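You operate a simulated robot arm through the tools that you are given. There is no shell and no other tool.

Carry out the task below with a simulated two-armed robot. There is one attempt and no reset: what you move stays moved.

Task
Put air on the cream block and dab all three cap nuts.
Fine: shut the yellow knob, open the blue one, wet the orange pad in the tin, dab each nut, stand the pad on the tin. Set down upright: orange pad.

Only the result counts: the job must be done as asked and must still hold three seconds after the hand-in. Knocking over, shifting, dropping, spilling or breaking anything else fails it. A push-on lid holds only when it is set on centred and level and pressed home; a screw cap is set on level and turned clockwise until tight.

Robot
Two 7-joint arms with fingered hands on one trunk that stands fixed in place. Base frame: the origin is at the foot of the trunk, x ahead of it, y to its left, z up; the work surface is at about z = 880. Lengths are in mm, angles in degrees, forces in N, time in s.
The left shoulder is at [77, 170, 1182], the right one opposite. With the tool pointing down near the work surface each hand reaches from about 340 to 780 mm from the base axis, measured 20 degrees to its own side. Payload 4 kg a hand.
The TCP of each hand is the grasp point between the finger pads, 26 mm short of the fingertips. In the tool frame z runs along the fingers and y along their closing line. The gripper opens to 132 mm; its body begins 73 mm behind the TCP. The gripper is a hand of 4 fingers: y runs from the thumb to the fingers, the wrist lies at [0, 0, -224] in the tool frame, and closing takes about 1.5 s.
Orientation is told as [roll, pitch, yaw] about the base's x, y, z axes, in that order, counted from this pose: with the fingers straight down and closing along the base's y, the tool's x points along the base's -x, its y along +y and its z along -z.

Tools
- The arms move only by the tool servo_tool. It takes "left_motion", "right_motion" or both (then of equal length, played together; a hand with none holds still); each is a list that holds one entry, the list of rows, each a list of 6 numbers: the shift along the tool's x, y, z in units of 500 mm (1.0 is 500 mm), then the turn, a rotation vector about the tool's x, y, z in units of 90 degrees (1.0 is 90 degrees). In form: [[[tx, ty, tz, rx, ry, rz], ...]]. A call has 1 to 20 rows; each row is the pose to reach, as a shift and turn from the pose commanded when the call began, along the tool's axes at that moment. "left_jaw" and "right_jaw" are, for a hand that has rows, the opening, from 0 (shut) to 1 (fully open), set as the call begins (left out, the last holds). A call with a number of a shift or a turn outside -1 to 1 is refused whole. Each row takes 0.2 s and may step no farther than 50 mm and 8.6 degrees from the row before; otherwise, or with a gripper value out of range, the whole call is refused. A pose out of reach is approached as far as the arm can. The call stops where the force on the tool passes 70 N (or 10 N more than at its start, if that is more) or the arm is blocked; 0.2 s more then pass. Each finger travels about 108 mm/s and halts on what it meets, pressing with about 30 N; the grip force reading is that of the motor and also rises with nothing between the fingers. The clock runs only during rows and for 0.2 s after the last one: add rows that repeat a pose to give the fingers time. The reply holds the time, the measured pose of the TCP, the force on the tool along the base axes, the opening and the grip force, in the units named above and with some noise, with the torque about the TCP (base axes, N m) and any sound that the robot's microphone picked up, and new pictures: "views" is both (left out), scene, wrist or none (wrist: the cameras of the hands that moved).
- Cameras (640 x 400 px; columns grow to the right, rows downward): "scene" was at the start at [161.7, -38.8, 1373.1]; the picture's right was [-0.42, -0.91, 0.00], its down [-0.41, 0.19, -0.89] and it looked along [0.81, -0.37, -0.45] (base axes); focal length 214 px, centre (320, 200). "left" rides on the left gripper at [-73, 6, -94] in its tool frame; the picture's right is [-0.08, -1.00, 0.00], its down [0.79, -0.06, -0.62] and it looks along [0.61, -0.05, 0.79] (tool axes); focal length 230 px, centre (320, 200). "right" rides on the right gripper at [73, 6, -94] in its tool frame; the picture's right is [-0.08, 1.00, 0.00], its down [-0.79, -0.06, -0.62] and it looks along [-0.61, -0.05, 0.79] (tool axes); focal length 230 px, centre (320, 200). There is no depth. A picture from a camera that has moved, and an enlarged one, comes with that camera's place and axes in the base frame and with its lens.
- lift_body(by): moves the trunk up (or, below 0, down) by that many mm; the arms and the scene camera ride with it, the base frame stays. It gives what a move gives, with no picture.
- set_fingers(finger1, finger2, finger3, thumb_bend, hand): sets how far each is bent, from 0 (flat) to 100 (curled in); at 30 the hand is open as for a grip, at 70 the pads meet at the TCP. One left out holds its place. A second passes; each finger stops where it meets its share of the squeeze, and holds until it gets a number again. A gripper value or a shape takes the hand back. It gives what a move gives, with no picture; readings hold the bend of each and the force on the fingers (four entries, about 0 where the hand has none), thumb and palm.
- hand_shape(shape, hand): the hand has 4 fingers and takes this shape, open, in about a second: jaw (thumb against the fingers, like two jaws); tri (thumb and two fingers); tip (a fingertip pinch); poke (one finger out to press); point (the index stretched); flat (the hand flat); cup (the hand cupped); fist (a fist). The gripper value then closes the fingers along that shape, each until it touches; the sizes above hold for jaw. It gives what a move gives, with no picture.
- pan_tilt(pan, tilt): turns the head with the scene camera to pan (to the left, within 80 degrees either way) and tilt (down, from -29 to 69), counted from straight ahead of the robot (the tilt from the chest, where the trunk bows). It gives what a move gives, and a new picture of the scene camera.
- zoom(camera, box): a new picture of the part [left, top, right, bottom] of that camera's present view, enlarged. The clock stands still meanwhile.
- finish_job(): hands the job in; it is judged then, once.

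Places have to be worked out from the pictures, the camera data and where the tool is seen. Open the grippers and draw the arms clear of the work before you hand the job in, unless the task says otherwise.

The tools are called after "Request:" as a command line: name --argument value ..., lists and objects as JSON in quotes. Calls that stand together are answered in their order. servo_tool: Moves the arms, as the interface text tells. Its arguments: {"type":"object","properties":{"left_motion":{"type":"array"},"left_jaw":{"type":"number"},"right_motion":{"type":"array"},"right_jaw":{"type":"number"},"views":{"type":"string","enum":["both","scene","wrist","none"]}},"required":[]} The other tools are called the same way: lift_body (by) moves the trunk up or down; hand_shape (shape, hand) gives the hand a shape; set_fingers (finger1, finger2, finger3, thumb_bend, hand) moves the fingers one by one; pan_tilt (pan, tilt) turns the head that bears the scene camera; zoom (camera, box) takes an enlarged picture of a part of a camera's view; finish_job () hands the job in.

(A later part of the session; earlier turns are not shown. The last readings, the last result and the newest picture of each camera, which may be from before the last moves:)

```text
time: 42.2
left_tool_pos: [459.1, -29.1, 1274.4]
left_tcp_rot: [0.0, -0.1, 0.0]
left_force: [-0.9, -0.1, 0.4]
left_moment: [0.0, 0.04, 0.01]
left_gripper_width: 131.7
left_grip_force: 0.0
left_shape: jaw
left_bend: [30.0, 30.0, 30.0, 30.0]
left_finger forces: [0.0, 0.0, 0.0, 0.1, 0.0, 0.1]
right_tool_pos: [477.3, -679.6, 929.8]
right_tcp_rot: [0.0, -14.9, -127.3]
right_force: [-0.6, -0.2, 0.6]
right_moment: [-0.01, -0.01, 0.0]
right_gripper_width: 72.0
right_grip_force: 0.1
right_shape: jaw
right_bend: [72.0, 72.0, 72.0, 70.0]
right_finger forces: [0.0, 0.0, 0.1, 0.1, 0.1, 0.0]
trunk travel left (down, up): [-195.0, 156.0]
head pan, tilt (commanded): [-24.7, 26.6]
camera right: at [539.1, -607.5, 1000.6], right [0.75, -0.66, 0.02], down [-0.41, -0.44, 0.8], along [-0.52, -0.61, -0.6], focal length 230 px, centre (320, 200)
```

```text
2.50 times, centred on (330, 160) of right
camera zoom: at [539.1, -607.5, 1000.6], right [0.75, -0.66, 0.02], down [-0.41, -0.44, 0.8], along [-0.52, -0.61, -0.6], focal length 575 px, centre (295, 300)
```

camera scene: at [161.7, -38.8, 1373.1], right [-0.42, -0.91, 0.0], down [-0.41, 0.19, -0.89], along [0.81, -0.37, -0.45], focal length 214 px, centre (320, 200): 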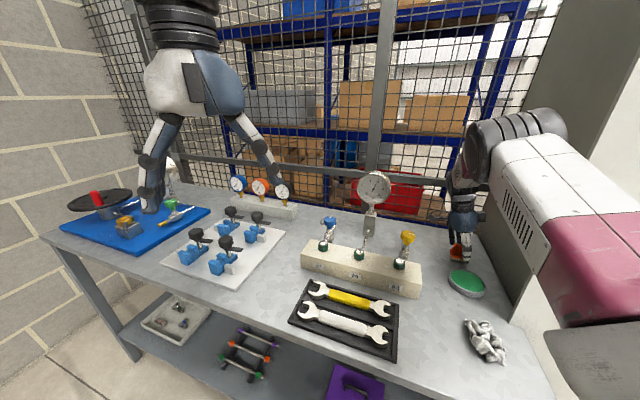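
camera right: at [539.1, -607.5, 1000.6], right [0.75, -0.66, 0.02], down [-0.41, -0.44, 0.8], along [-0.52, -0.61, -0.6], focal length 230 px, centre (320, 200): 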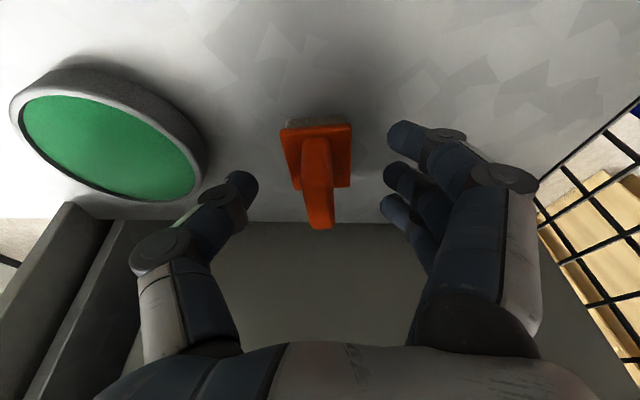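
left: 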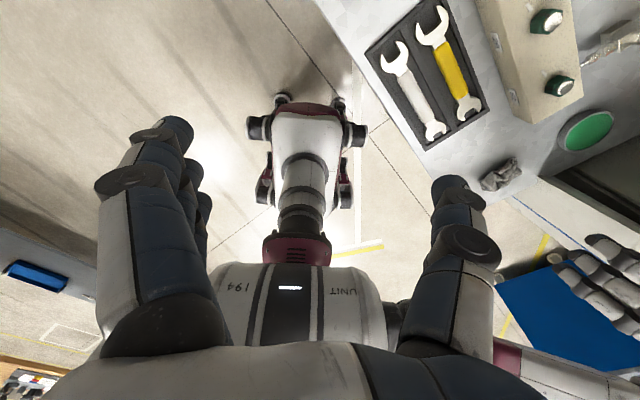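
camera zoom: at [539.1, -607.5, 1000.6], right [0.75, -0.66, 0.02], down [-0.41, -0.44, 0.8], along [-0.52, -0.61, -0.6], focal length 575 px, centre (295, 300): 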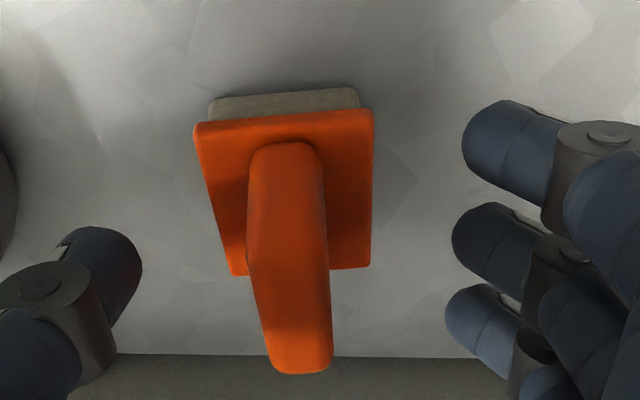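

The handle is now aligned between the fingers. I'll close on it, 2 mm lower.

Request:
servo_tool --right_motion '[[[0.001, -0.002, 0.004, 0, 0, 0], [0.001, -0.002, 0.004, 0, 0, 0], [0.001, -0.002, 0.004, 0, 0, 0], [0.001, -0.002, 0.004, 0, 0, 0], [0.001, -0.002, 0.004, 0, 0, 0], [0.001, -0.002, 0.004, 0, 0, 0]]]' --right_jaw 0.0 --views "wrist"

Request:
zoom --camera "right" --box '[230, 80, 430, 240]'

Request:
zoom --camera "scene" --box '[430, 200, 500, 300]'

```text
time: 43.6
left_tool_pos: [460.1, -26.9, 1272.9]
left_tcp_rot: [0.0, -0.1, 0.0]
left_force: [0.2, 0.2, -0.3]
left_moment: [0.01, -0.04, 0.02]
left_gripper_width: 131.8
left_grip_force: 0.1
left_shape: jaw
left_bend: [30.0, 30.0, 30.0, 30.0]
left_finger forces: [0.0, 0.0, 0.0, 0.0, 0.0, 0.0]
right_tool_pos: [476.5, -678.6, 929.0]
right_tcp_rot: [0.0, -15.1, -127.4]
right_force: [1.8, -0.7, 4.0]
right_moment: [-0.07, -0.14, -0.01]
right_gripper_width: 14.5
right_grip_force: 30.2
right_shape: jaw
right_bend: [73.0, 71.0, 72.0, 71.0]
right_finger forces: [11.0, 9.5, 9.3, 0.1, 26.2, 0.1]
trunk travel left (down, up): [-195.0, 156.0]
head pan, tilt (commanded): [-24.7, 26.6]
camera right: at [538.7, -607.3, 998.9], right [0.75, -0.66, 0.02], down [-0.41, -0.44, 0.8], along [-0.52, -0.61, -0.6], focal length 230 px, centre (320, 200)
```

right: 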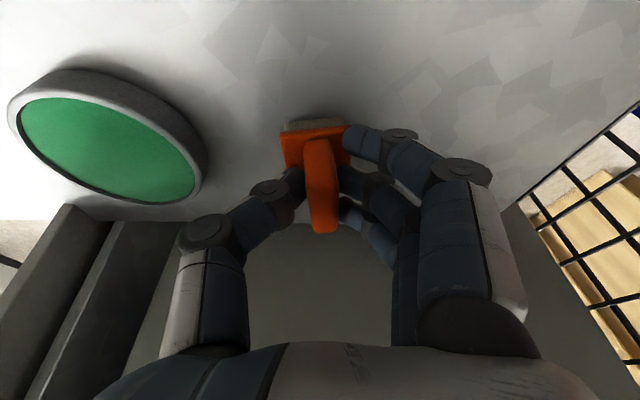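

```text
2.50 times, centred on (330, 160) of right
camera zoom: at [538.7, -607.3, 998.9], right [0.75, -0.66, 0.02], down [-0.41, -0.44, 0.8], along [-0.52, -0.61, -0.6], focal length 575 px, centre (295, 300)
```

zoom: 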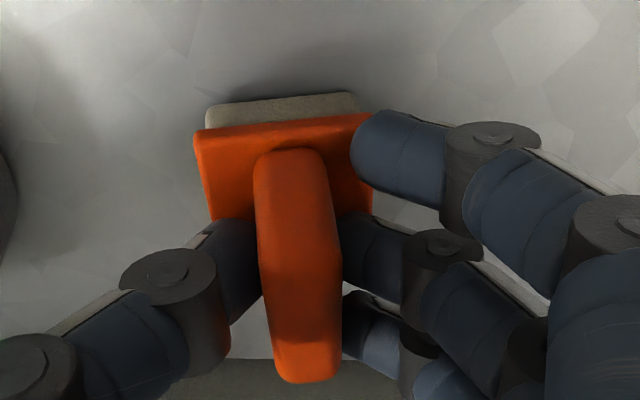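

```text
4.00 times, centred on (465, 250) of scene
camera zoom: at [161.6, -38.5, 1373.2], right [-0.42, -0.91, 0.0], down [-0.41, 0.19, -0.89], along [0.81, -0.37, -0.45], focal length 858 px, centre (-260, 0)
```

zoom: 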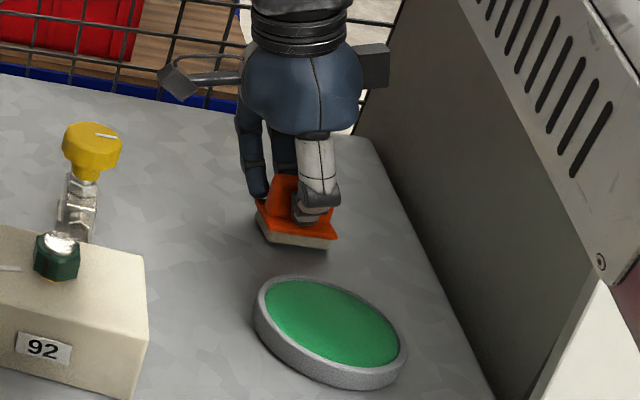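

Finger 1 seems stopped on the plate rather than the handle. I'll open, rise 5 mm and close again.

Request:
servo_tool --right_motion '[[[0, 0, 0, 0, 0, 0], [0, 0, 0, 0, 0, 0], [-0.001, 0, -0.005, 0, 0, 0], [-0.0026, 0, -0.0097, 0, 0, 0], [-0.0026, 0, -0.0097, 0, 0, 0]]]' --right_jaw 0.4 --views "none"

Request:
servo_tool --right_motion '[[[0, 0, 0, 0, 0, 0], [0, 0, 0, 0, 0, 0], [0, 0, 0, 0, 0, 0], [0, 0, 0, 0, 0, 0], [0, 0, 0, 0, 0, 0], [0, 0, 0, 0, 0, 0]]]' --right_jaw 0.0 --views "wrist"

Request:
zoom --camera "right" --box '[230, 80, 430, 240]'

Request:
zoom --camera "scene" --box '[430, 200, 500, 300]'

```text
time: 44.8
left_tool_pos: [459.3, -27.3, 1274.4]
left_tcp_rot: [0.0, 0.0, 0.0]
left_force: [0.6, -0.5, -1.3]
left_moment: [0.0, -0.01, 0.01]
left_gripper_width: 132.0
left_grip_force: 0.1
left_shape: jaw
left_bend: [30.0, 30.0, 30.0, 30.0]
left_finger forces: [0.0, 0.0, 0.1, 0.0, 0.0, 0.0]
right_tool_pos: [475.9, -678.8, 932.1]
right_tcp_rot: [0.0, -15.1, -127.4]
right_force: [-0.5, 0.4, -0.6]
right_moment: [0.03, 0.01, 0.01]
right_gripper_width: 52.0
right_grip_force: 0.1
right_shape: jaw
right_bend: [73.0, 73.0, 73.0, 70.0]
right_finger forces: [0.0, 0.1, 0.1, 0.0, 0.0, 0.0]
trunk travel left (down, up): [-195.0, 156.0]
head pan, tilt (commanded): [-24.7, 26.6]
```

```text
time: 46.2
left_tool_pos: [459.7, -27.3, 1274.2]
left_tcp_rot: [0.0, -0.1, 0.0]
left_force: [0.2, -0.4, -0.4]
left_moment: [0.01, 0.01, 0.01]
left_gripper_width: 131.8
left_grip_force: 0.1
left_shape: jaw
left_bend: [30.0, 30.0, 30.0, 30.0]
left_finger forces: [0.0, 0.1, 0.1, 0.0, 0.0, 0.0]
right_tool_pos: [476.9, -677.7, 933.0]
right_tcp_rot: [0.0, -15.0, -127.3]
right_force: [0.0, -0.1, -0.2]
right_moment: [-0.01, 0.01, 0.01]
right_gripper_width: 10.8
right_grip_force: 30.1
right_shape: jaw
right_bend: [71.0, 72.0, 71.0, 70.0]
right_finger forces: [9.2, 8.5, 9.2, 0.0, 26.8, 0.0]
trunk travel left (down, up): [-195.0, 156.0]
head pan, tilt (commanded): [-24.7, 26.6]
camera right: at [539.3, -606.8, 1003.5], right [0.75, -0.66, 0.02], down [-0.41, -0.44, 0.8], along [-0.52, -0.6, -0.6], focal length 230 px, centre (320, 200)
```

right: 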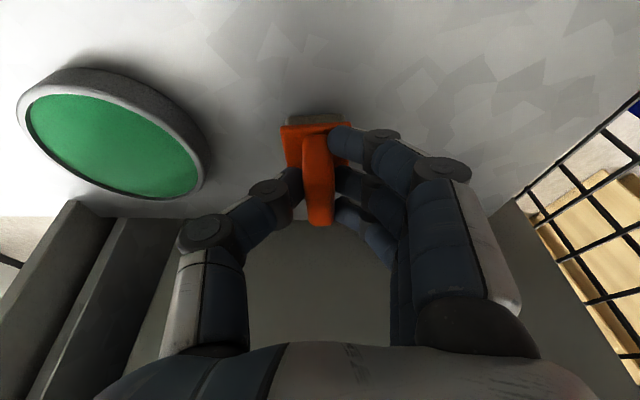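

```text
2.50 times, centred on (330, 160) of right
camera zoom: at [539.3, -606.8, 1003.5], right [0.75, -0.66, 0.02], down [-0.41, -0.44, 0.8], along [-0.52, -0.6, -0.6], focal length 575 px, centre (295, 300)
```

zoom: 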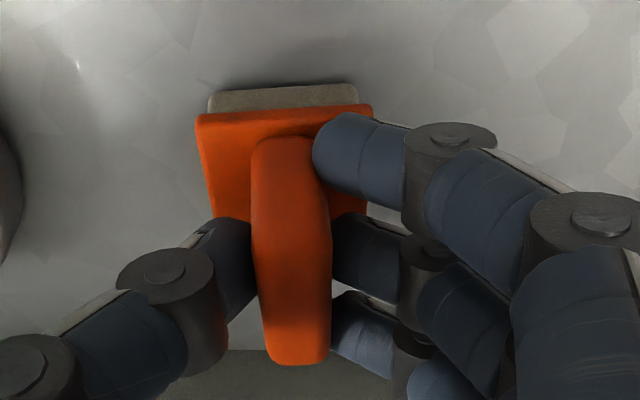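

```text
4.00 times, centred on (465, 250) of scene
camera zoom: at [161.8, -38.8, 1373.1], right [-0.42, -0.91, 0.0], down [-0.41, 0.19, -0.89], along [0.81, -0.37, -0.45], focal length 858 px, centre (-260, 0)
```

zoom: 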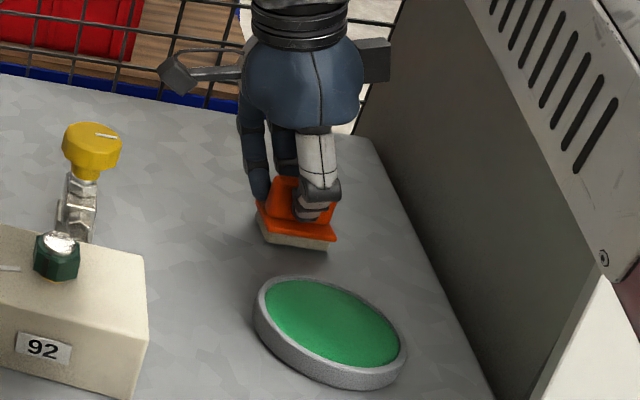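

All three fingers and the thumb now hold the handle squarely; pad bottom is about 53 mm below the TCP. I'll lift it 80 mm and check.

Request:
servo_tool --right_motion '[[[-0.004, 0, -0.015, 0, 0, 0], [-0.01, 0, -0.04, 0, 0, 0], [-0.0207, 0, -0.0773, 0, 0, 0], [-0.031, 0, -0.116, 0, 0, 0], [-0.0414, 0, -0.1546, 0, 0, 0], [-0.0414, 0, -0.1546, 0, 0, 0]]]' --views "both"

Request:
zoom --camera "scene" --box '[420, 160, 520, 310]'

```text
time: 47.6
left_tool_pos: [460.1, -27.0, 1274.0]
left_tcp_rot: [0.0, 0.1, -0.1]
left_force: [0.0, 0.0, 0.4]
left_moment: [0.02, 0.02, 0.0]
left_gripper_width: 131.8
left_grip_force: 0.0
left_shape: jaw
left_bend: [30.0, 30.0, 30.0, 30.0]
left_finger forces: [0.1, 0.0, 0.0, 0.0, 0.0, 0.0]
right_tool_pos: [477.6, -678.7, 1010.5]
right_tcp_rot: [0.0, -15.0, -127.4]
right_force: [0.0, -1.0, -0.2]
right_moment: [0.0, 0.01, 0.05]
right_gripper_width: 10.6
right_grip_force: 30.4
right_shape: jaw
right_bend: [71.0, 72.0, 71.0, 70.0]
right_finger forces: [9.1, 8.4, 9.1, 0.0, 26.7, 0.0]
trunk travel left (down, up): [-195.0, 156.0]
head pan, tilt (commanded): [-24.7, 26.6]
camera scene: at [162.0, -39.0, 1373.0], right [-0.42, -0.91, 0.0], down [-0.41, 0.19, -0.89], along [0.81, -0.37, -0.45], focal length 214 px, centre (320, 200)
camera right: at [539.9, -606.5, 1082.2], right [0.75, -0.66, 0.02], down [-0.41, -0.44, 0.8], along [-0.52, -0.6, -0.6], focal length 230 px, centre (320, 200)
```

scene: 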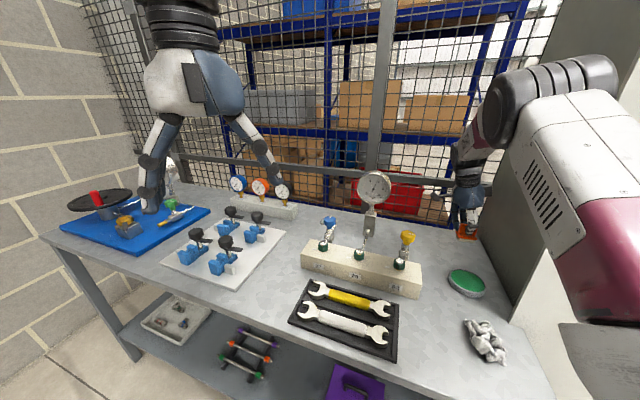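
right: 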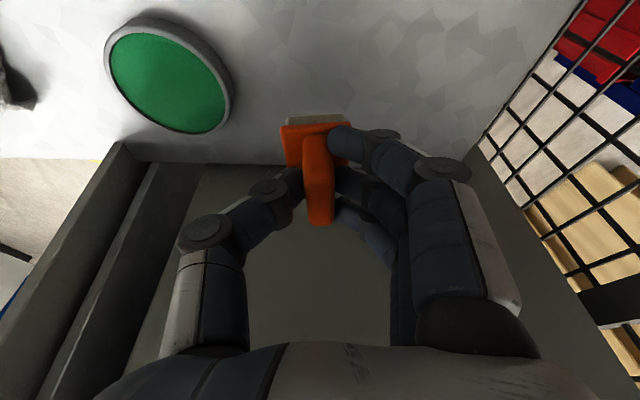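

```text
2.67 times, centred on (470, 235) of scene
camera zoom: at [162.0, -39.0, 1373.0], right [-0.42, -0.91, 0.0], down [-0.41, 0.19, -0.89], along [0.81, -0.37, -0.45], focal length 572 px, centre (-80, 107)
```

zoom: 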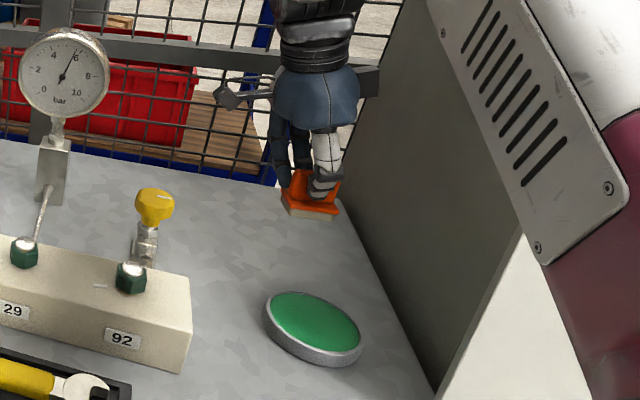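

The pad is held level. I'll zoom on the tin in the wrist view to fix its centre.

Request:
zoom --camera "right" --box '[90, 0, 250, 150]'

Request:
zoom --camera "scene" --box '[440, 255, 500, 310]'

```text
2.67 times, centred on (170, 75) of right
camera zoom: at [539.9, -606.5, 1082.2], right [0.75, -0.66, 0.02], down [-0.41, -0.44, 0.8], along [-0.52, -0.6, -0.6], focal length 614 px, centre (720, 533)
```

zoom: 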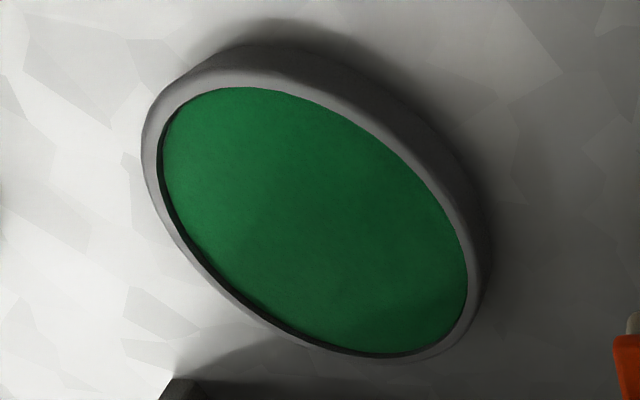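

```text
7.27 times, centred on (470, 282) of scene
camera zoom: at [162.0, -39.0, 1373.0], right [-0.42, -0.91, 0.0], down [-0.41, 0.19, -0.89], along [0.81, -0.37, -0.45], focal length 1560 px, centre (-771, -400)
```

zoom: 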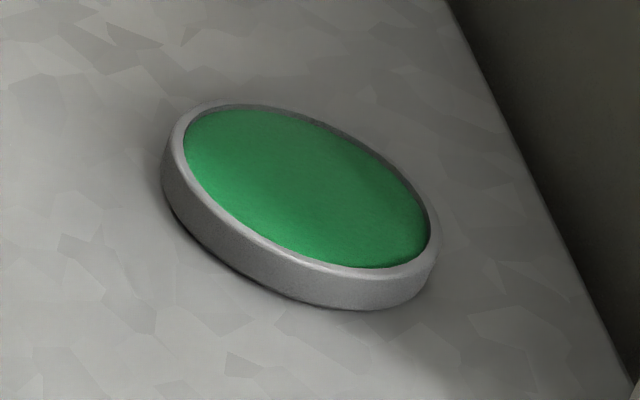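

Tin centre fits to about (387.5,-602.5), radius 45, rim z≈897. I'll carry the pad over it at a safe height.

Request:
servo_tool --right_motion '[[[0.008, -0.0586, -0.002, 0, 0, 0], [0.015, -0.117, -0.004, 0, 0, 0], [0.022, -0.1757, -0.006, 0, 0, 0], [0.0304, -0.2342, -0.006, 0, 0, 0], [0.035, -0.2342, 0.03, 0, 0, 0], [0.0404, -0.2342, 0.0637, 0, 0, 0], [0.0404, -0.2342, 0.0637, 0, 0, 0]]]' --views "both"

Request:
zoom --camera "scene" --box '[430, 180, 530, 310]'

Request:
zoom --camera "right" --box '[220, 40, 420, 240]'

```text
time: 49.2
left_tool_pos: [459.8, -28.0, 1272.9]
left_tcp_rot: [-0.1, 0.0, 0.0]
left_force: [1.2, 0.2, 0.4]
left_moment: [0.02, -0.02, -0.04]
left_gripper_width: 131.7
left_grip_force: 0.0
left_shape: jaw
left_bend: [30.0, 30.0, 30.0, 30.0]
left_finger forces: [0.0, 0.1, 0.1, 0.0, 0.0, 0.1]
right_tool_pos: [390.3, -597.9, 976.8]
right_tcp_rot: [0.0, -15.0, -127.3]
right_force: [0.1, 0.1, -0.1]
right_moment: [0.02, 0.01, -0.03]
right_gripper_width: 10.6
right_grip_force: 29.6
right_shape: jaw
right_bend: [71.0, 72.0, 71.0, 70.0]
right_finger forces: [9.3, 8.5, 9.1, 0.1, 26.8, 0.1]
trunk travel left (down, up): [-195.0, 156.0]
head pan, tilt (commanded): [-24.7, 26.6]
camera scene: at [161.8, -38.9, 1373.1], right [-0.42, -0.91, 0.0], down [-0.41, 0.19, -0.89], along [0.81, -0.37, -0.45], focal length 214 px, centre (320, 200)
camera right: at [452.5, -527.6, 1046.4], right [0.75, -0.67, 0.02], down [-0.41, -0.44, 0.8], along [-0.52, -0.6, -0.6], focal length 230 px, centre (320, 200)
```

scene: 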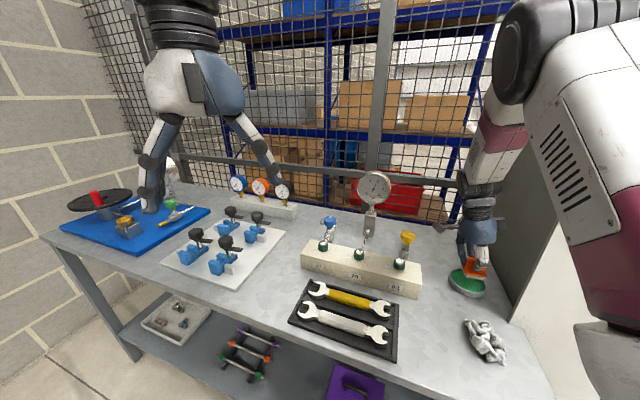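
right: 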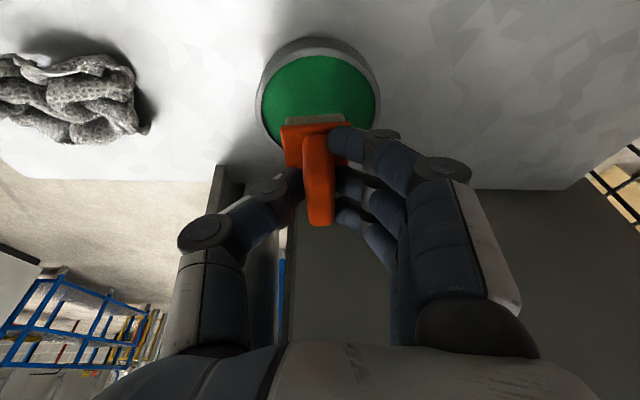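

```text
3.08 times, centred on (480, 245) of scene
camera zoom: at [161.8, -38.9, 1373.1], right [-0.42, -0.91, 0.0], down [-0.41, 0.19, -0.89], along [0.81, -0.37, -0.45], focal length 660 px, centre (-172, 62)
```

zoom: 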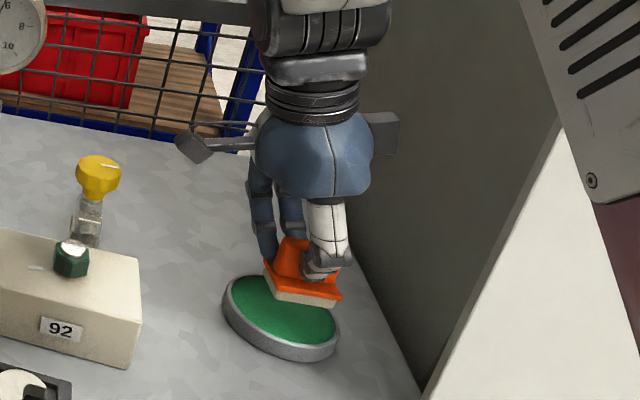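

```text
2.00 times, centred on (320, 140) of right
camera zoom: at [452.5, -527.6, 1046.4], right [0.75, -0.67, 0.02], down [-0.41, -0.44, 0.8], along [-0.52, -0.6, -0.6], focal length 460 px, centre (320, 320)
```

zoom: 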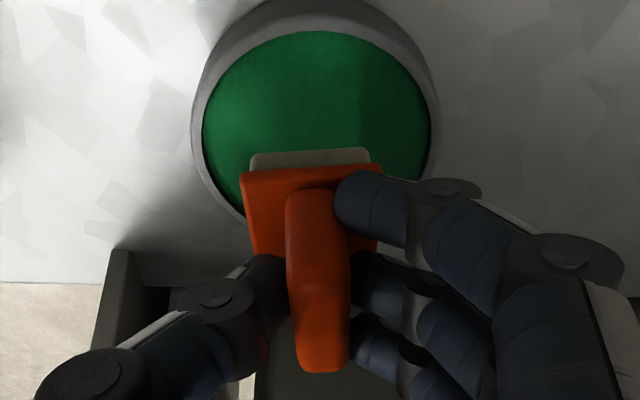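

The pad is centred over the tin. I'll lower it toward the green surface, watching the force.

Request:
servo_tool --right_motion '[[[0.0039, 0, 0.0145, 0, 0, 0], [0.0078, 0, 0.029, 0, 0, 0], [0.0104, 0, 0.0386, 0, 0, 0], [0.0124, 0, 0.0464, 0, 0, 0], [0.0135, 0, 0.0502, 0, 0, 0], [0.0135, 0, 0.0502, 0, 0, 0]]]' --views "wrist"

Request:
zoom --camera "scene" --box '[440, 220, 510, 310]'

```text
time: 50.6
left_tool_pos: [458.7, -26.9, 1274.9]
left_tcp_rot: [0.1, 0.0, 0.0]
left_force: [-0.4, 0.9, 0.2]
left_moment: [-0.01, 0.0, 0.01]
left_gripper_width: 131.9
left_grip_force: 0.1
left_shape: jaw
left_bend: [30.0, 30.0, 30.0, 30.0]
left_finger forces: [0.1, 0.0, 0.0, 0.0, 0.0, 0.0]
right_tool_pos: [391.5, -597.7, 950.0]
right_tcp_rot: [0.0, -15.0, -127.5]
right_force: [-0.2, -0.7, 2.6]
right_moment: [-0.03, -0.03, -0.02]
right_gripper_width: 10.7
right_grip_force: 30.0
right_shape: jaw
right_bend: [71.0, 72.0, 71.0, 70.0]
right_finger forces: [9.8, 8.7, 9.2, 0.0, 27.4, 0.0]
trunk travel left (down, up): [-195.0, 156.0]
head pan, tilt (commanded): [-24.7, 26.6]
camera right: at [453.2, -526.5, 1020.7], right [0.75, -0.66, 0.02], down [-0.41, -0.44, 0.8], along [-0.52, -0.6, -0.6], focal length 230 px, centre (320, 200)
```

right: 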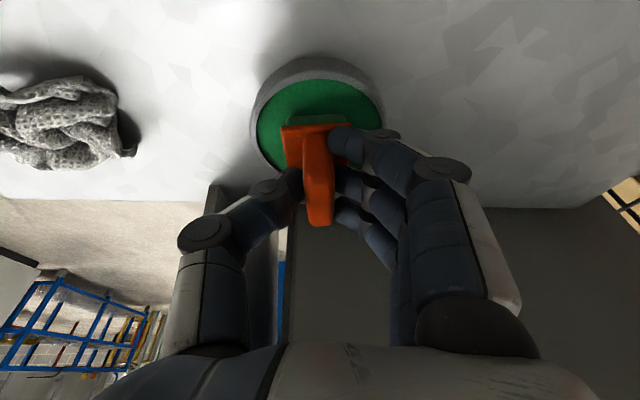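

```text
4.44 times, centred on (475, 265) of scene
camera zoom: at [161.5, -38.6, 1373.2], right [-0.42, -0.91, 0.0], down [-0.41, 0.19, -0.89], along [0.81, -0.37, -0.45], focal length 953 px, centre (-369, -89)
```

zoom: 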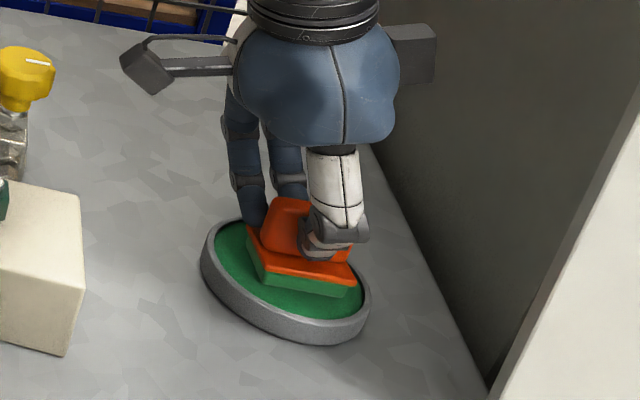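

The pad's foam turned green on contact (2.6 N): it is wet. I'll lift it straight up off the tin.

Request:
servo_tool --right_motion '[[[0.0003, 0, 0.001, 0, 0, 0], [0.0003, 0, 0.001, 0, 0, 0], [-0.004, 0, -0.015, 0, 0, 0], [-0.0155, 0, -0.058, 0, 0, 0], [-0.0311, 0, -0.1159, 0, 0, 0], [-0.0466, 0, -0.1739, 0, 0, 0], [-0.057, 0, -0.2125, 0, 0, 0], [-0.057, 0, -0.2125, 0, 0, 0]]]' --views "both"

Request:
zoom --camera "scene" --box '[430, 180, 530, 310]'

```text
time: 52.4
left_tool_pos: [460.0, -27.6, 1273.9]
left_tcp_rot: [0.0, 0.0, 0.1]
left_force: [-0.6, -0.4, -0.1]
left_moment: [0.0, 0.0, -0.03]
left_gripper_width: 132.0
left_grip_force: 0.0
left_shape: jaw
left_bend: [30.0, 30.0, 30.0, 30.0]
left_finger forces: [0.0, 0.1, 0.0, 0.0, 0.0, 0.0]
right_tool_pos: [389.9, -597.2, 1063.0]
right_tcp_rot: [-0.1, -15.0, -127.3]
right_force: [0.0, -0.5, -0.9]
right_moment: [0.01, 0.0, -0.02]
right_gripper_width: 10.8
right_grip_force: 30.4
right_shape: jaw
right_bend: [71.0, 72.0, 71.0, 70.0]
right_finger forces: [9.4, 8.5, 9.2, 0.0, 27.0, 0.0]
trunk travel left (down, up): [-195.0, 156.0]
head pan, tilt (commanded): [-24.7, 26.6]
camera scene: at [162.0, -39.0, 1373.0], right [-0.42, -0.91, 0.0], down [-0.41, 0.19, -0.89], along [0.81, -0.37, -0.45], focal length 214 px, centre (320, 200)
camera right: at [451.7, -526.5, 1133.6], right [0.75, -0.67, 0.02], down [-0.41, -0.44, 0.8], along [-0.52, -0.6, -0.6], focal length 230 px, centre (320, 200)
```

scene: 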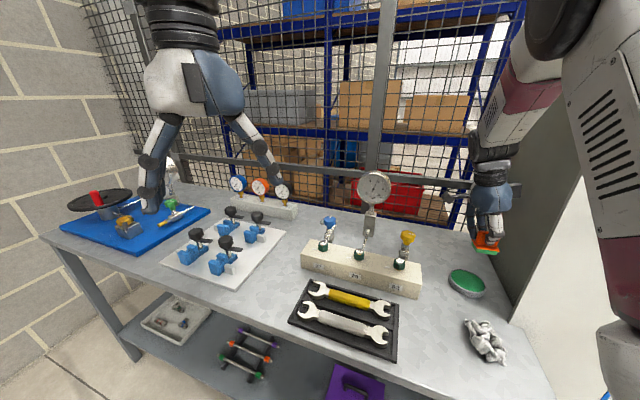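
right: 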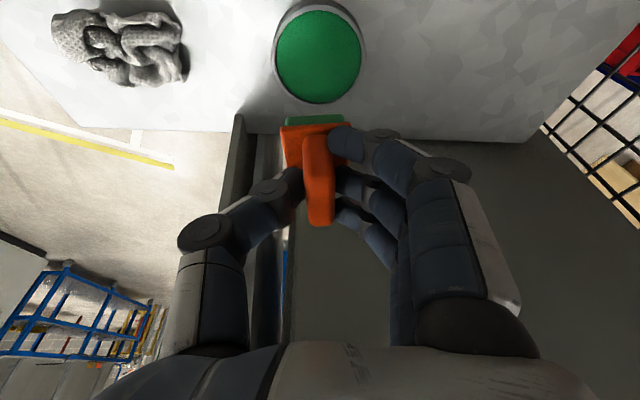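

```text
3.08 times, centred on (480, 245) of scene
camera zoom: at [162.0, -39.0, 1373.0], right [-0.42, -0.91, 0.0], down [-0.41, 0.19, -0.89], along [0.81, -0.37, -0.45], focal length 660 px, centre (-172, 62)
```

zoom: 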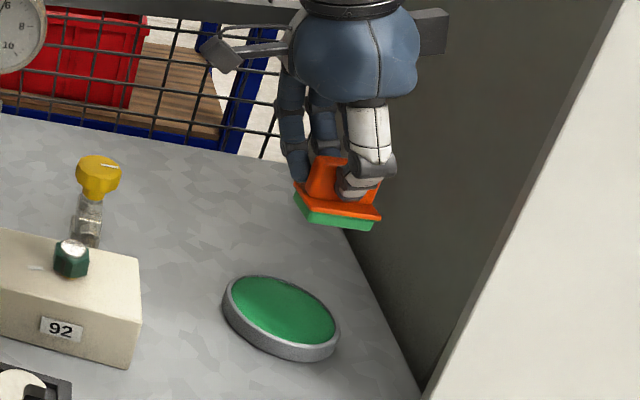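

The foam is green-wet and the tin hasn't moved. I'll carry the pad above nut 92 (≈478,-420), yawing the hand to -60°.

Request:
servo_tool --right_motion '[[[0.0424, -0.0096, -0.0107, -0.0215, 0, -0.0804], [0.0849, -0.0191, -0.0213, -0.0431, 0, -0.1608], [0.1273, -0.0287, -0.032, -0.0646, 0, -0.2412], [0.1698, -0.0382, -0.0427, -0.0861, 0, -0.3216], [0.2122, -0.0478, -0.0533, -0.1077, 0, -0.402], [0.2546, -0.0574, -0.064, -0.1292, 0, -0.4823], [0.2971, -0.0669, -0.0747, -0.1507, 0, -0.5627], [0.3395, -0.0765, -0.0853, -0.1723, 0, -0.6431], [0.382, -0.086, -0.096, -0.1938, 0, -0.7235], [0.382, -0.086, -0.096, -0.1938, 0, -0.7235]]]' --views "both"

Request:
zoom --camera "scene" --box '[340, 150, 460, 300]'

```text
time: 54.6
left_tool_pos: [459.4, -27.6, 1274.8]
left_tcp_rot: [0.0, -0.1, -0.1]
left_force: [-0.7, 1.4, -0.4]
left_moment: [-0.01, 0.01, 0.02]
left_gripper_width: 132.0
left_grip_force: 0.1
left_shape: jaw
left_bend: [30.0, 30.0, 30.0, 30.0]
left_finger forces: [0.0, 0.0, 0.1, 0.0, 0.0, 0.1]
right_tool_pos: [476.2, -416.6, 1054.4]
right_tcp_rot: [0.1, -15.0, -59.9]
right_force: [-0.6, 0.3, -1.2]
right_moment: [-0.01, -0.01, 0.0]
right_gripper_width: 10.7
right_grip_force: 30.2
right_shape: jaw
right_bend: [71.0, 72.0, 71.0, 70.0]
right_finger forces: [9.4, 8.6, 9.1, 0.0, 26.9, 0.0]
trunk travel left (down, up): [-195.0, 156.0]
head pan, tilt (commanded): [-24.7, 26.6]
camera scene: at [161.8, -39.0, 1373.1], right [-0.42, -0.91, 0.0], down [-0.41, 0.19, -0.89], along [0.81, -0.37, -0.45], focal length 214 px, centre (320, 200)
camera right: at [432.6, -332.0, 1126.0], right [0.9, 0.44, 0.02], down [0.25, -0.55, 0.8], along [0.36, -0.71, -0.6], focal length 230 px, centre (320, 200)
```

scene: 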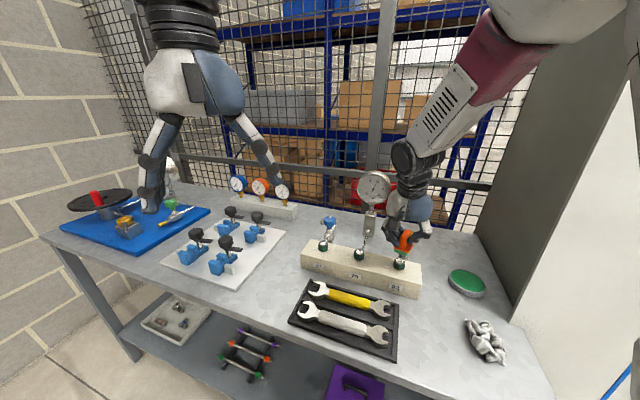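
right: 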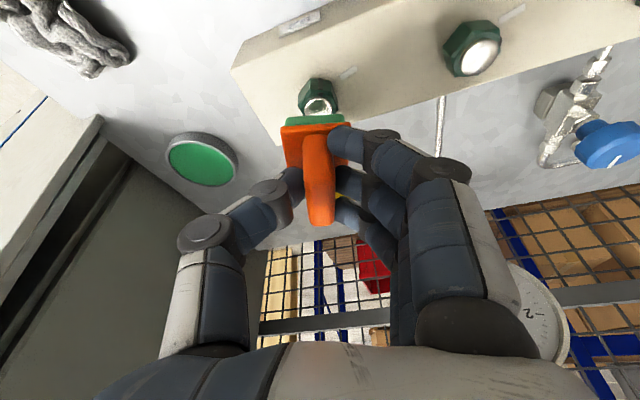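

```text
2.67 times, centred on (400, 225) of scene
camera zoom: at [161.8, -39.0, 1373.1], right [-0.42, -0.91, 0.0], down [-0.41, 0.19, -0.89], along [0.81, -0.37, -0.45], focal length 572 px, centre (107, 133)
```

zoom: 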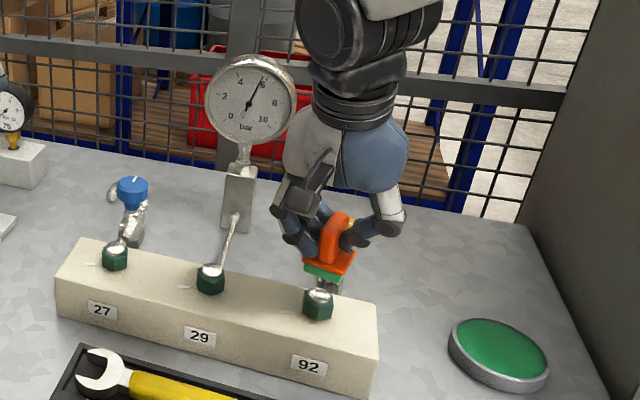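

The pad is over nut 92 within a couple of mm. I'll lower to just above it.

Request:
servo_tool --right_motion '[[[0.0078, 0, 0.029, 0, 0, 0], [0.0155, 0, 0.058, 0, 0, 0], [0.0207, 0, 0.0773, 0, 0, 0], [0.0233, 0, 0.087, 0, 0, 0], [0.0233, 0, 0.087, 0, 0, 0]]]' --views "wrist"

Request:
zoom --camera "scene" --box '[370, 200, 440, 290]'

```text
time: 55.8
left_tool_pos: [456.1, -25.4, 1275.8]
left_tcp_rot: [-0.2, -0.1, 0.1]
left_force: [0.5, -0.9, -0.3]
left_moment: [0.0, -0.01, 0.01]
left_gripper_width: 132.0
left_grip_force: 0.1
left_shape: jaw
left_bend: [30.0, 30.0, 30.0, 30.0]
left_finger forces: [0.1, 0.0, 0.0, 0.0, 0.1, 0.1]
right_tool_pos: [475.0, -415.9, 1017.0]
right_tcp_rot: [0.4, -15.6, -59.9]
right_force: [4.9, -11.0, 49.6]
right_moment: [-0.27, -0.24, 0.02]
right_gripper_width: 13.6
right_grip_force: 29.3
right_shape: jaw
right_bend: [73.0, 73.0, 72.0, 72.0]
right_finger forces: [14.7, 12.5, 12.6, 0.1, 38.9, 0.0]
trunk travel left (down, up): [-195.0, 156.0]
head pan, tilt (commanded): [-24.7, 26.6]
camera right: at [432.5, -331.2, 1086.2], right [0.9, 0.43, 0.03], down [0.24, -0.54, 0.8], along [0.37, -0.72, -0.59], focal length 230 px, centre (320, 200)
```

right: 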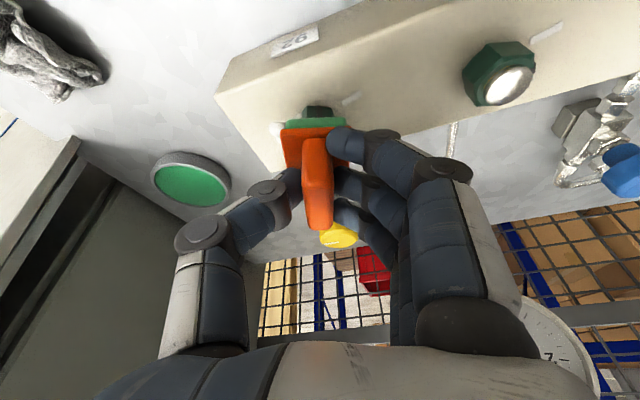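

```text
4.44 times, centred on (405, 245) of scene
camera zoom: at [158.5, -37.3, 1374.2], right [-0.42, -0.91, 0.0], down [-0.4, 0.19, -0.9], along [0.81, -0.37, -0.45], focal length 953 px, centre (-58, 0)
```

zoom: 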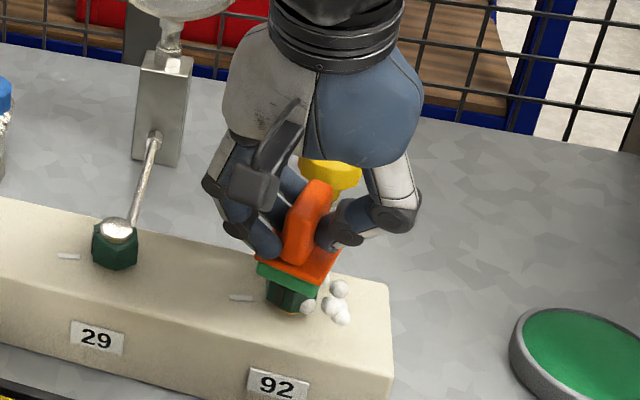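

Contact came earlier than I judged (50 N), and white foam bubbles appeared by nut 92. I'll back off upward at once and check everything.

Request:
servo_tool --right_motion '[[[-0.0052, 0, -0.0193, 0, 0, 0], [-0.0129, 0, -0.0483, 0, 0, 0], [-0.0233, 0, -0.087, 0, 0, 0], [-0.0311, 0, -0.116, 0, 0, 0], [-0.0311, 0, -0.116, 0, 0, 0]]]' --views "both"

Request:
zoom --camera "scene" --box '[370, 180, 440, 290]'

Request:
zoom --camera "right" --box '[230, 60, 430, 240]'

```text
time: 57.0
left_tool_pos: [459.0, -27.7, 1273.3]
left_tcp_rot: [0.1, 0.0, 0.1]
left_force: [-0.2, 0.0, -0.3]
left_moment: [0.04, 0.02, 0.0]
left_gripper_width: 131.8
left_grip_force: 0.1
left_shape: jaw
left_bend: [30.0, 30.0, 30.0, 30.0]
left_finger forces: [0.0, 0.0, 0.0, 0.0, 0.0, 0.0]
right_tool_pos: [474.4, -418.2, 1071.2]
right_tcp_rot: [-0.2, -15.0, -60.0]
right_force: [-0.8, -0.4, -0.5]
right_moment: [0.01, -0.02, -0.01]
right_gripper_width: 12.3
right_grip_force: 29.7
right_shape: jaw
right_bend: [72.0, 72.0, 72.0, 71.0]
right_finger forces: [10.0, 8.8, 9.7, 0.0, 28.0, 0.0]
trunk travel left (down, up): [-195.0, 156.0]
head pan, tilt (commanded): [-24.7, 26.6]
camera scene: at [162.0, -38.9, 1373.0], right [-0.42, -0.91, 0.0], down [-0.41, 0.19, -0.89], along [0.81, -0.37, -0.45], focal length 214 px, centre (320, 200)
camera right: at [432.8, -333.1, 1142.5], right [0.9, 0.43, 0.02], down [0.25, -0.55, 0.8], along [0.36, -0.71, -0.6], focal length 230 px, centre (320, 200)
```

scene: 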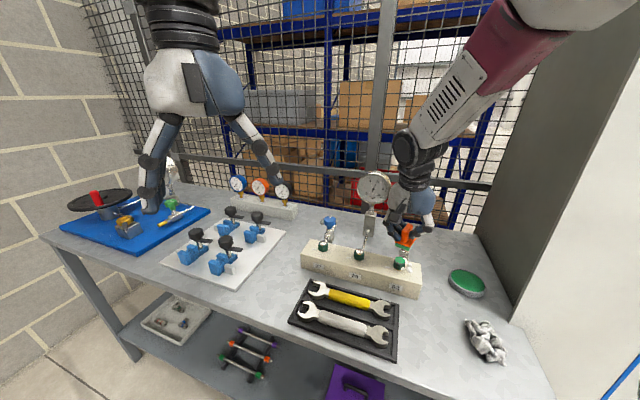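
right: 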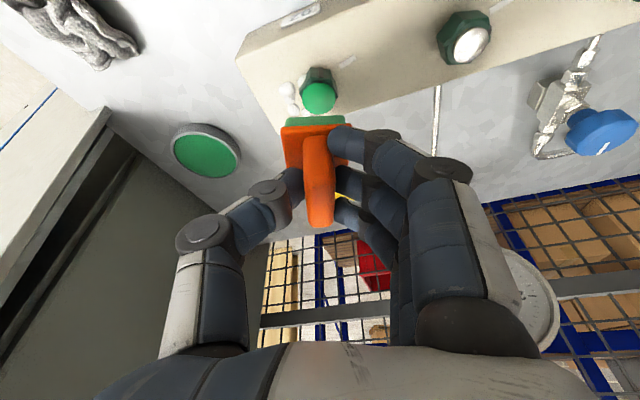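

```text
3.64 times, centred on (405, 235) of scene
camera zoom: at [162.0, -38.9, 1373.0], right [-0.42, -0.91, 0.0], down [-0.41, 0.19, -0.89], along [0.81, -0.37, -0.45], focal length 780 px, centre (11, 73)
```

zoom: 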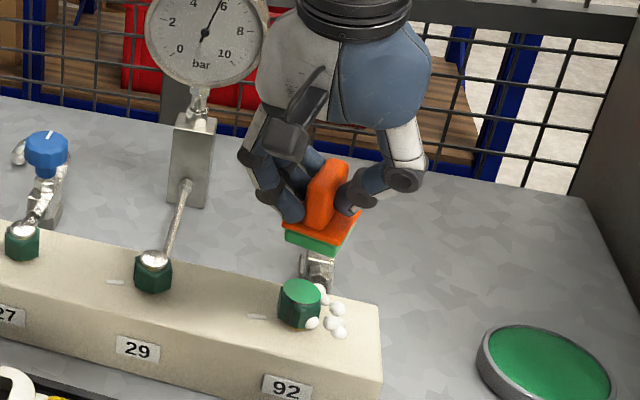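

```text
2.22 times, centred on (330, 150) of right
camera zoom: at [432.8, -333.1, 1142.5], right [0.9, 0.43, 0.02], down [0.25, -0.55, 0.8], along [0.36, -0.71, -0.6], focal length 511 px, centre (298, 311)
```

zoom: 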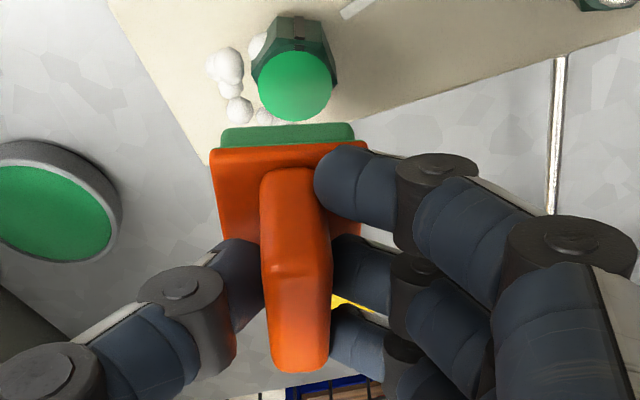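

Nut 92's dome is now green-wet, with bubbles showing beside it; air still 6 bar and the pad is still level (about 2 mm higher in the grip). Nut tops are near z≈965. I'll move above nut 29.

Request:
servo_tool --right_motion '[[[0.0164, 0.0525, 0.0013, 0, 0, 0], [0.0328, 0.105, 0.0025, 0, 0, 0], [0.0492, 0.1575, 0.0038, 0, 0, 0], [0.0656, 0.21, 0.005, 0, 0, 0], [0.0656, 0.21, 0.005, 0, 0, 0]]]' --views "both"

Request:
zoom --camera "right" --box '[230, 40, 430, 240]'

Request:
zoom --camera "scene" --box '[320, 170, 420, 290]'

```text
time: 58.2
left_tool_pos: [459.0, -26.2, 1273.7]
left_tcp_rot: [0.0, 0.0, 0.0]
left_force: [0.1, -0.4, -1.3]
left_moment: [0.02, 0.0, 0.02]
left_gripper_width: 131.7
left_grip_force: 0.0
left_shape: jaw
left_bend: [30.0, 30.0, 30.0, 30.0]
left_finger forces: [0.0, 0.0, 0.0, 0.0, 0.0, 0.0]
right_tool_pos: [551.7, -338.9, 1062.2]
right_tcp_rot: [0.1, -15.0, -60.1]
right_force: [-0.5, 0.0, -0.4]
right_moment: [0.05, 0.02, -0.02]
right_gripper_width: 12.2
right_grip_force: 30.3
right_shape: jaw
right_bend: [72.0, 72.0, 72.0, 71.0]
right_finger forces: [9.9, 9.0, 9.6, 0.0, 28.0, 0.1]
trunk travel left (down, up): [-195.0, 156.0]
head pan, tilt (commanded): [-24.7, 26.6]
camera scene: at [161.5, -39.0, 1373.2], right [-0.42, -0.91, 0.0], down [-0.41, 0.19, -0.89], along [0.81, -0.37, -0.45], focal length 214 px, centre (320, 200)
camera right: at [508.2, -253.8, 1132.4], right [0.9, 0.43, 0.02], down [0.25, -0.55, 0.8], along [0.36, -0.71, -0.6], focal length 230 px, centre (320, 200)
```

scene: 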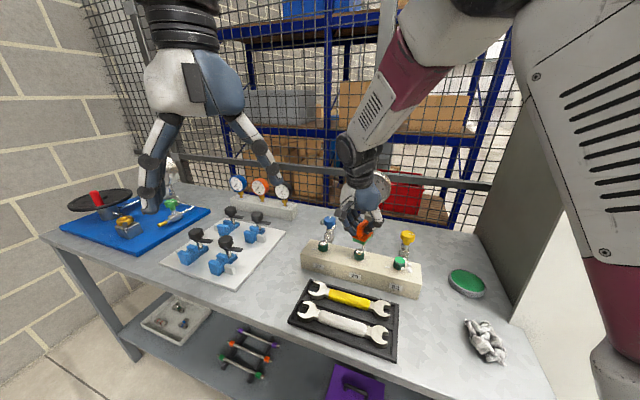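
right: 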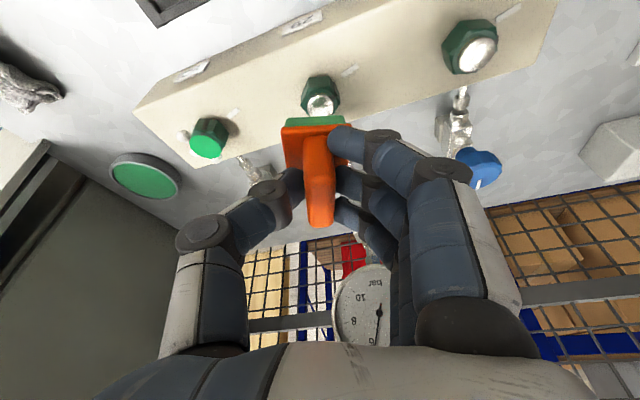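

```text
2.00 times, centred on (330, 140) of right
camera zoom: at [508.2, -253.8, 1132.4], right [0.9, 0.43, 0.02], down [0.25, -0.55, 0.8], along [0.36, -0.71, -0.6], focal length 460 px, centre (300, 320)
```

zoom: 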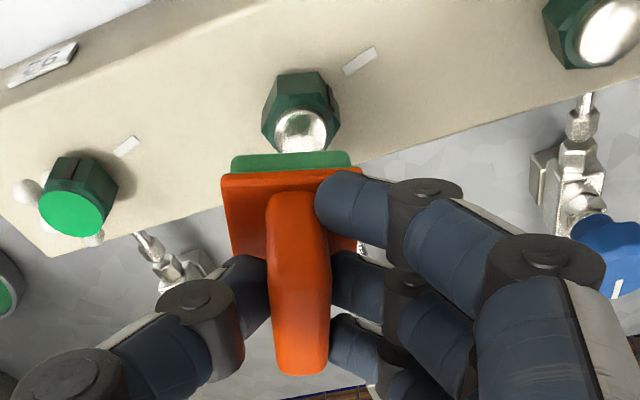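

```text
3.33 times, centred on (370, 230) of scene
camera zoom: at [161.5, -39.0, 1373.2], right [-0.42, -0.91, 0.0], down [-0.41, 0.19, -0.89], along [0.81, -0.37, -0.45], focal length 715 px, centre (153, 100)
```

zoom: 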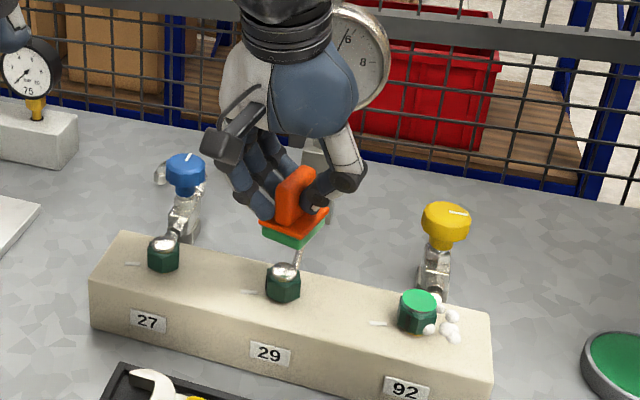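

Nut 29 is centred under the pad. I'll lower to TCP z≈1022, just above expected contact.

Request:
servo_tool --right_motion '[[[0.008, 0, 0.03, 0, 0, 0], [0.0145, 0, 0.054, 0, 0, 0], [0.0186, 0, 0.0695, 0, 0, 0], [0.0207, 0, 0.0773, 0, 0, 0], [0.0207, 0, 0.0773, 0, 0, 0]]]' --views "none"

Request:
zoom --camera "scene" --box '[330, 200, 410, 280]'

```text
time: 59.4
left_tool_pos: [459.8, -26.8, 1273.3]
left_tcp_rot: [0.0, 0.0, 0.0]
left_force: [-0.1, -0.4, -0.3]
left_moment: [-0.01, 0.02, -0.02]
left_gripper_width: 131.8
left_grip_force: 0.1
left_shape: jaw
left_bend: [30.0, 30.0, 30.0, 30.0]
left_finger forces: [0.0, 0.0, 0.1, 0.0, 0.1, 0.0]
right_tool_pos: [550.5, -337.6, 1020.3]
right_tcp_rot: [0.0, -15.0, -60.1]
right_force: [0.8, -0.3, -0.1]
right_moment: [0.01, -0.02, 0.0]
right_gripper_width: 12.1
right_grip_force: 30.0
right_shape: jaw
right_bend: [72.0, 72.0, 72.0, 71.0]
right_finger forces: [9.9, 9.0, 9.6, 0.1, 28.0, 0.0]
trunk travel left (down, up): [-195.0, 156.0]
head pan, tilt (commanded): [-24.7, 26.6]
```

```text
5.00 times, centred on (370, 240) of scene
camera zoom: at [161.7, -38.9, 1373.1], right [-0.42, -0.91, 0.0], down [-0.41, 0.19, -0.89], along [0.81, -0.37, -0.45], focal length 1072 px, centre (70, 0)
```

zoom: 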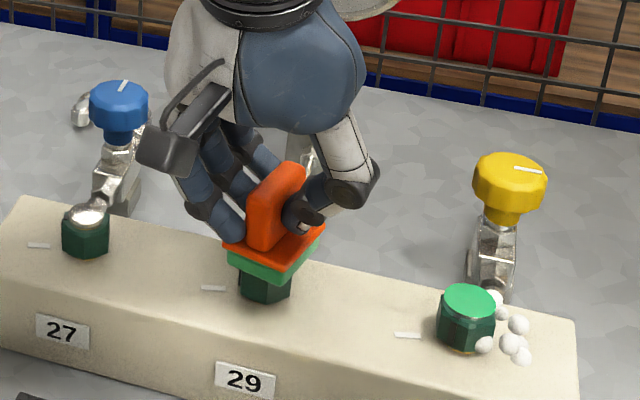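

No contact yet. I'll step down 1 mm per row for 3 mm and watch the force.

Request:
servo_tool --right_motion '[[[0.0005, 0, 0.0019, 0, 0, 0], [0.001, 0, 0.0039, 0, 0, 0], [0.0016, 0, 0.0058, 0, 0, 0], [0.0016, 0, 0.0058, 0, 0, 0]]]' --views "none"

```text
time: 60.4
left_tool_pos: [459.0, -27.4, 1274.8]
left_tcp_rot: [-0.1, -0.1, 0.0]
left_force: [0.3, 0.2, -0.2]
left_moment: [-0.03, -0.01, -0.02]
left_gripper_width: 131.9
left_grip_force: 0.1
left_shape: jaw
left_bend: [30.0, 30.0, 30.0, 30.0]
left_finger forces: [0.0, 0.0, 0.0, 0.0, 0.1, 0.0]
right_tool_pos: [549.8, -338.3, 1018.9]
right_tcp_rot: [0.0, -15.1, -60.0]
right_force: [-2.4, -0.6, 4.0]
right_moment: [0.02, -0.03, 0.02]
right_gripper_width: 12.3
right_grip_force: 30.6
right_shape: jaw
right_bend: [72.0, 72.0, 72.0, 71.0]
right_finger forces: [10.2, 8.9, 9.5, 0.0, 29.3, 0.0]
trunk travel left (down, up): [-195.0, 156.0]
head pan, tilt (commanded): [-24.7, 26.6]
```

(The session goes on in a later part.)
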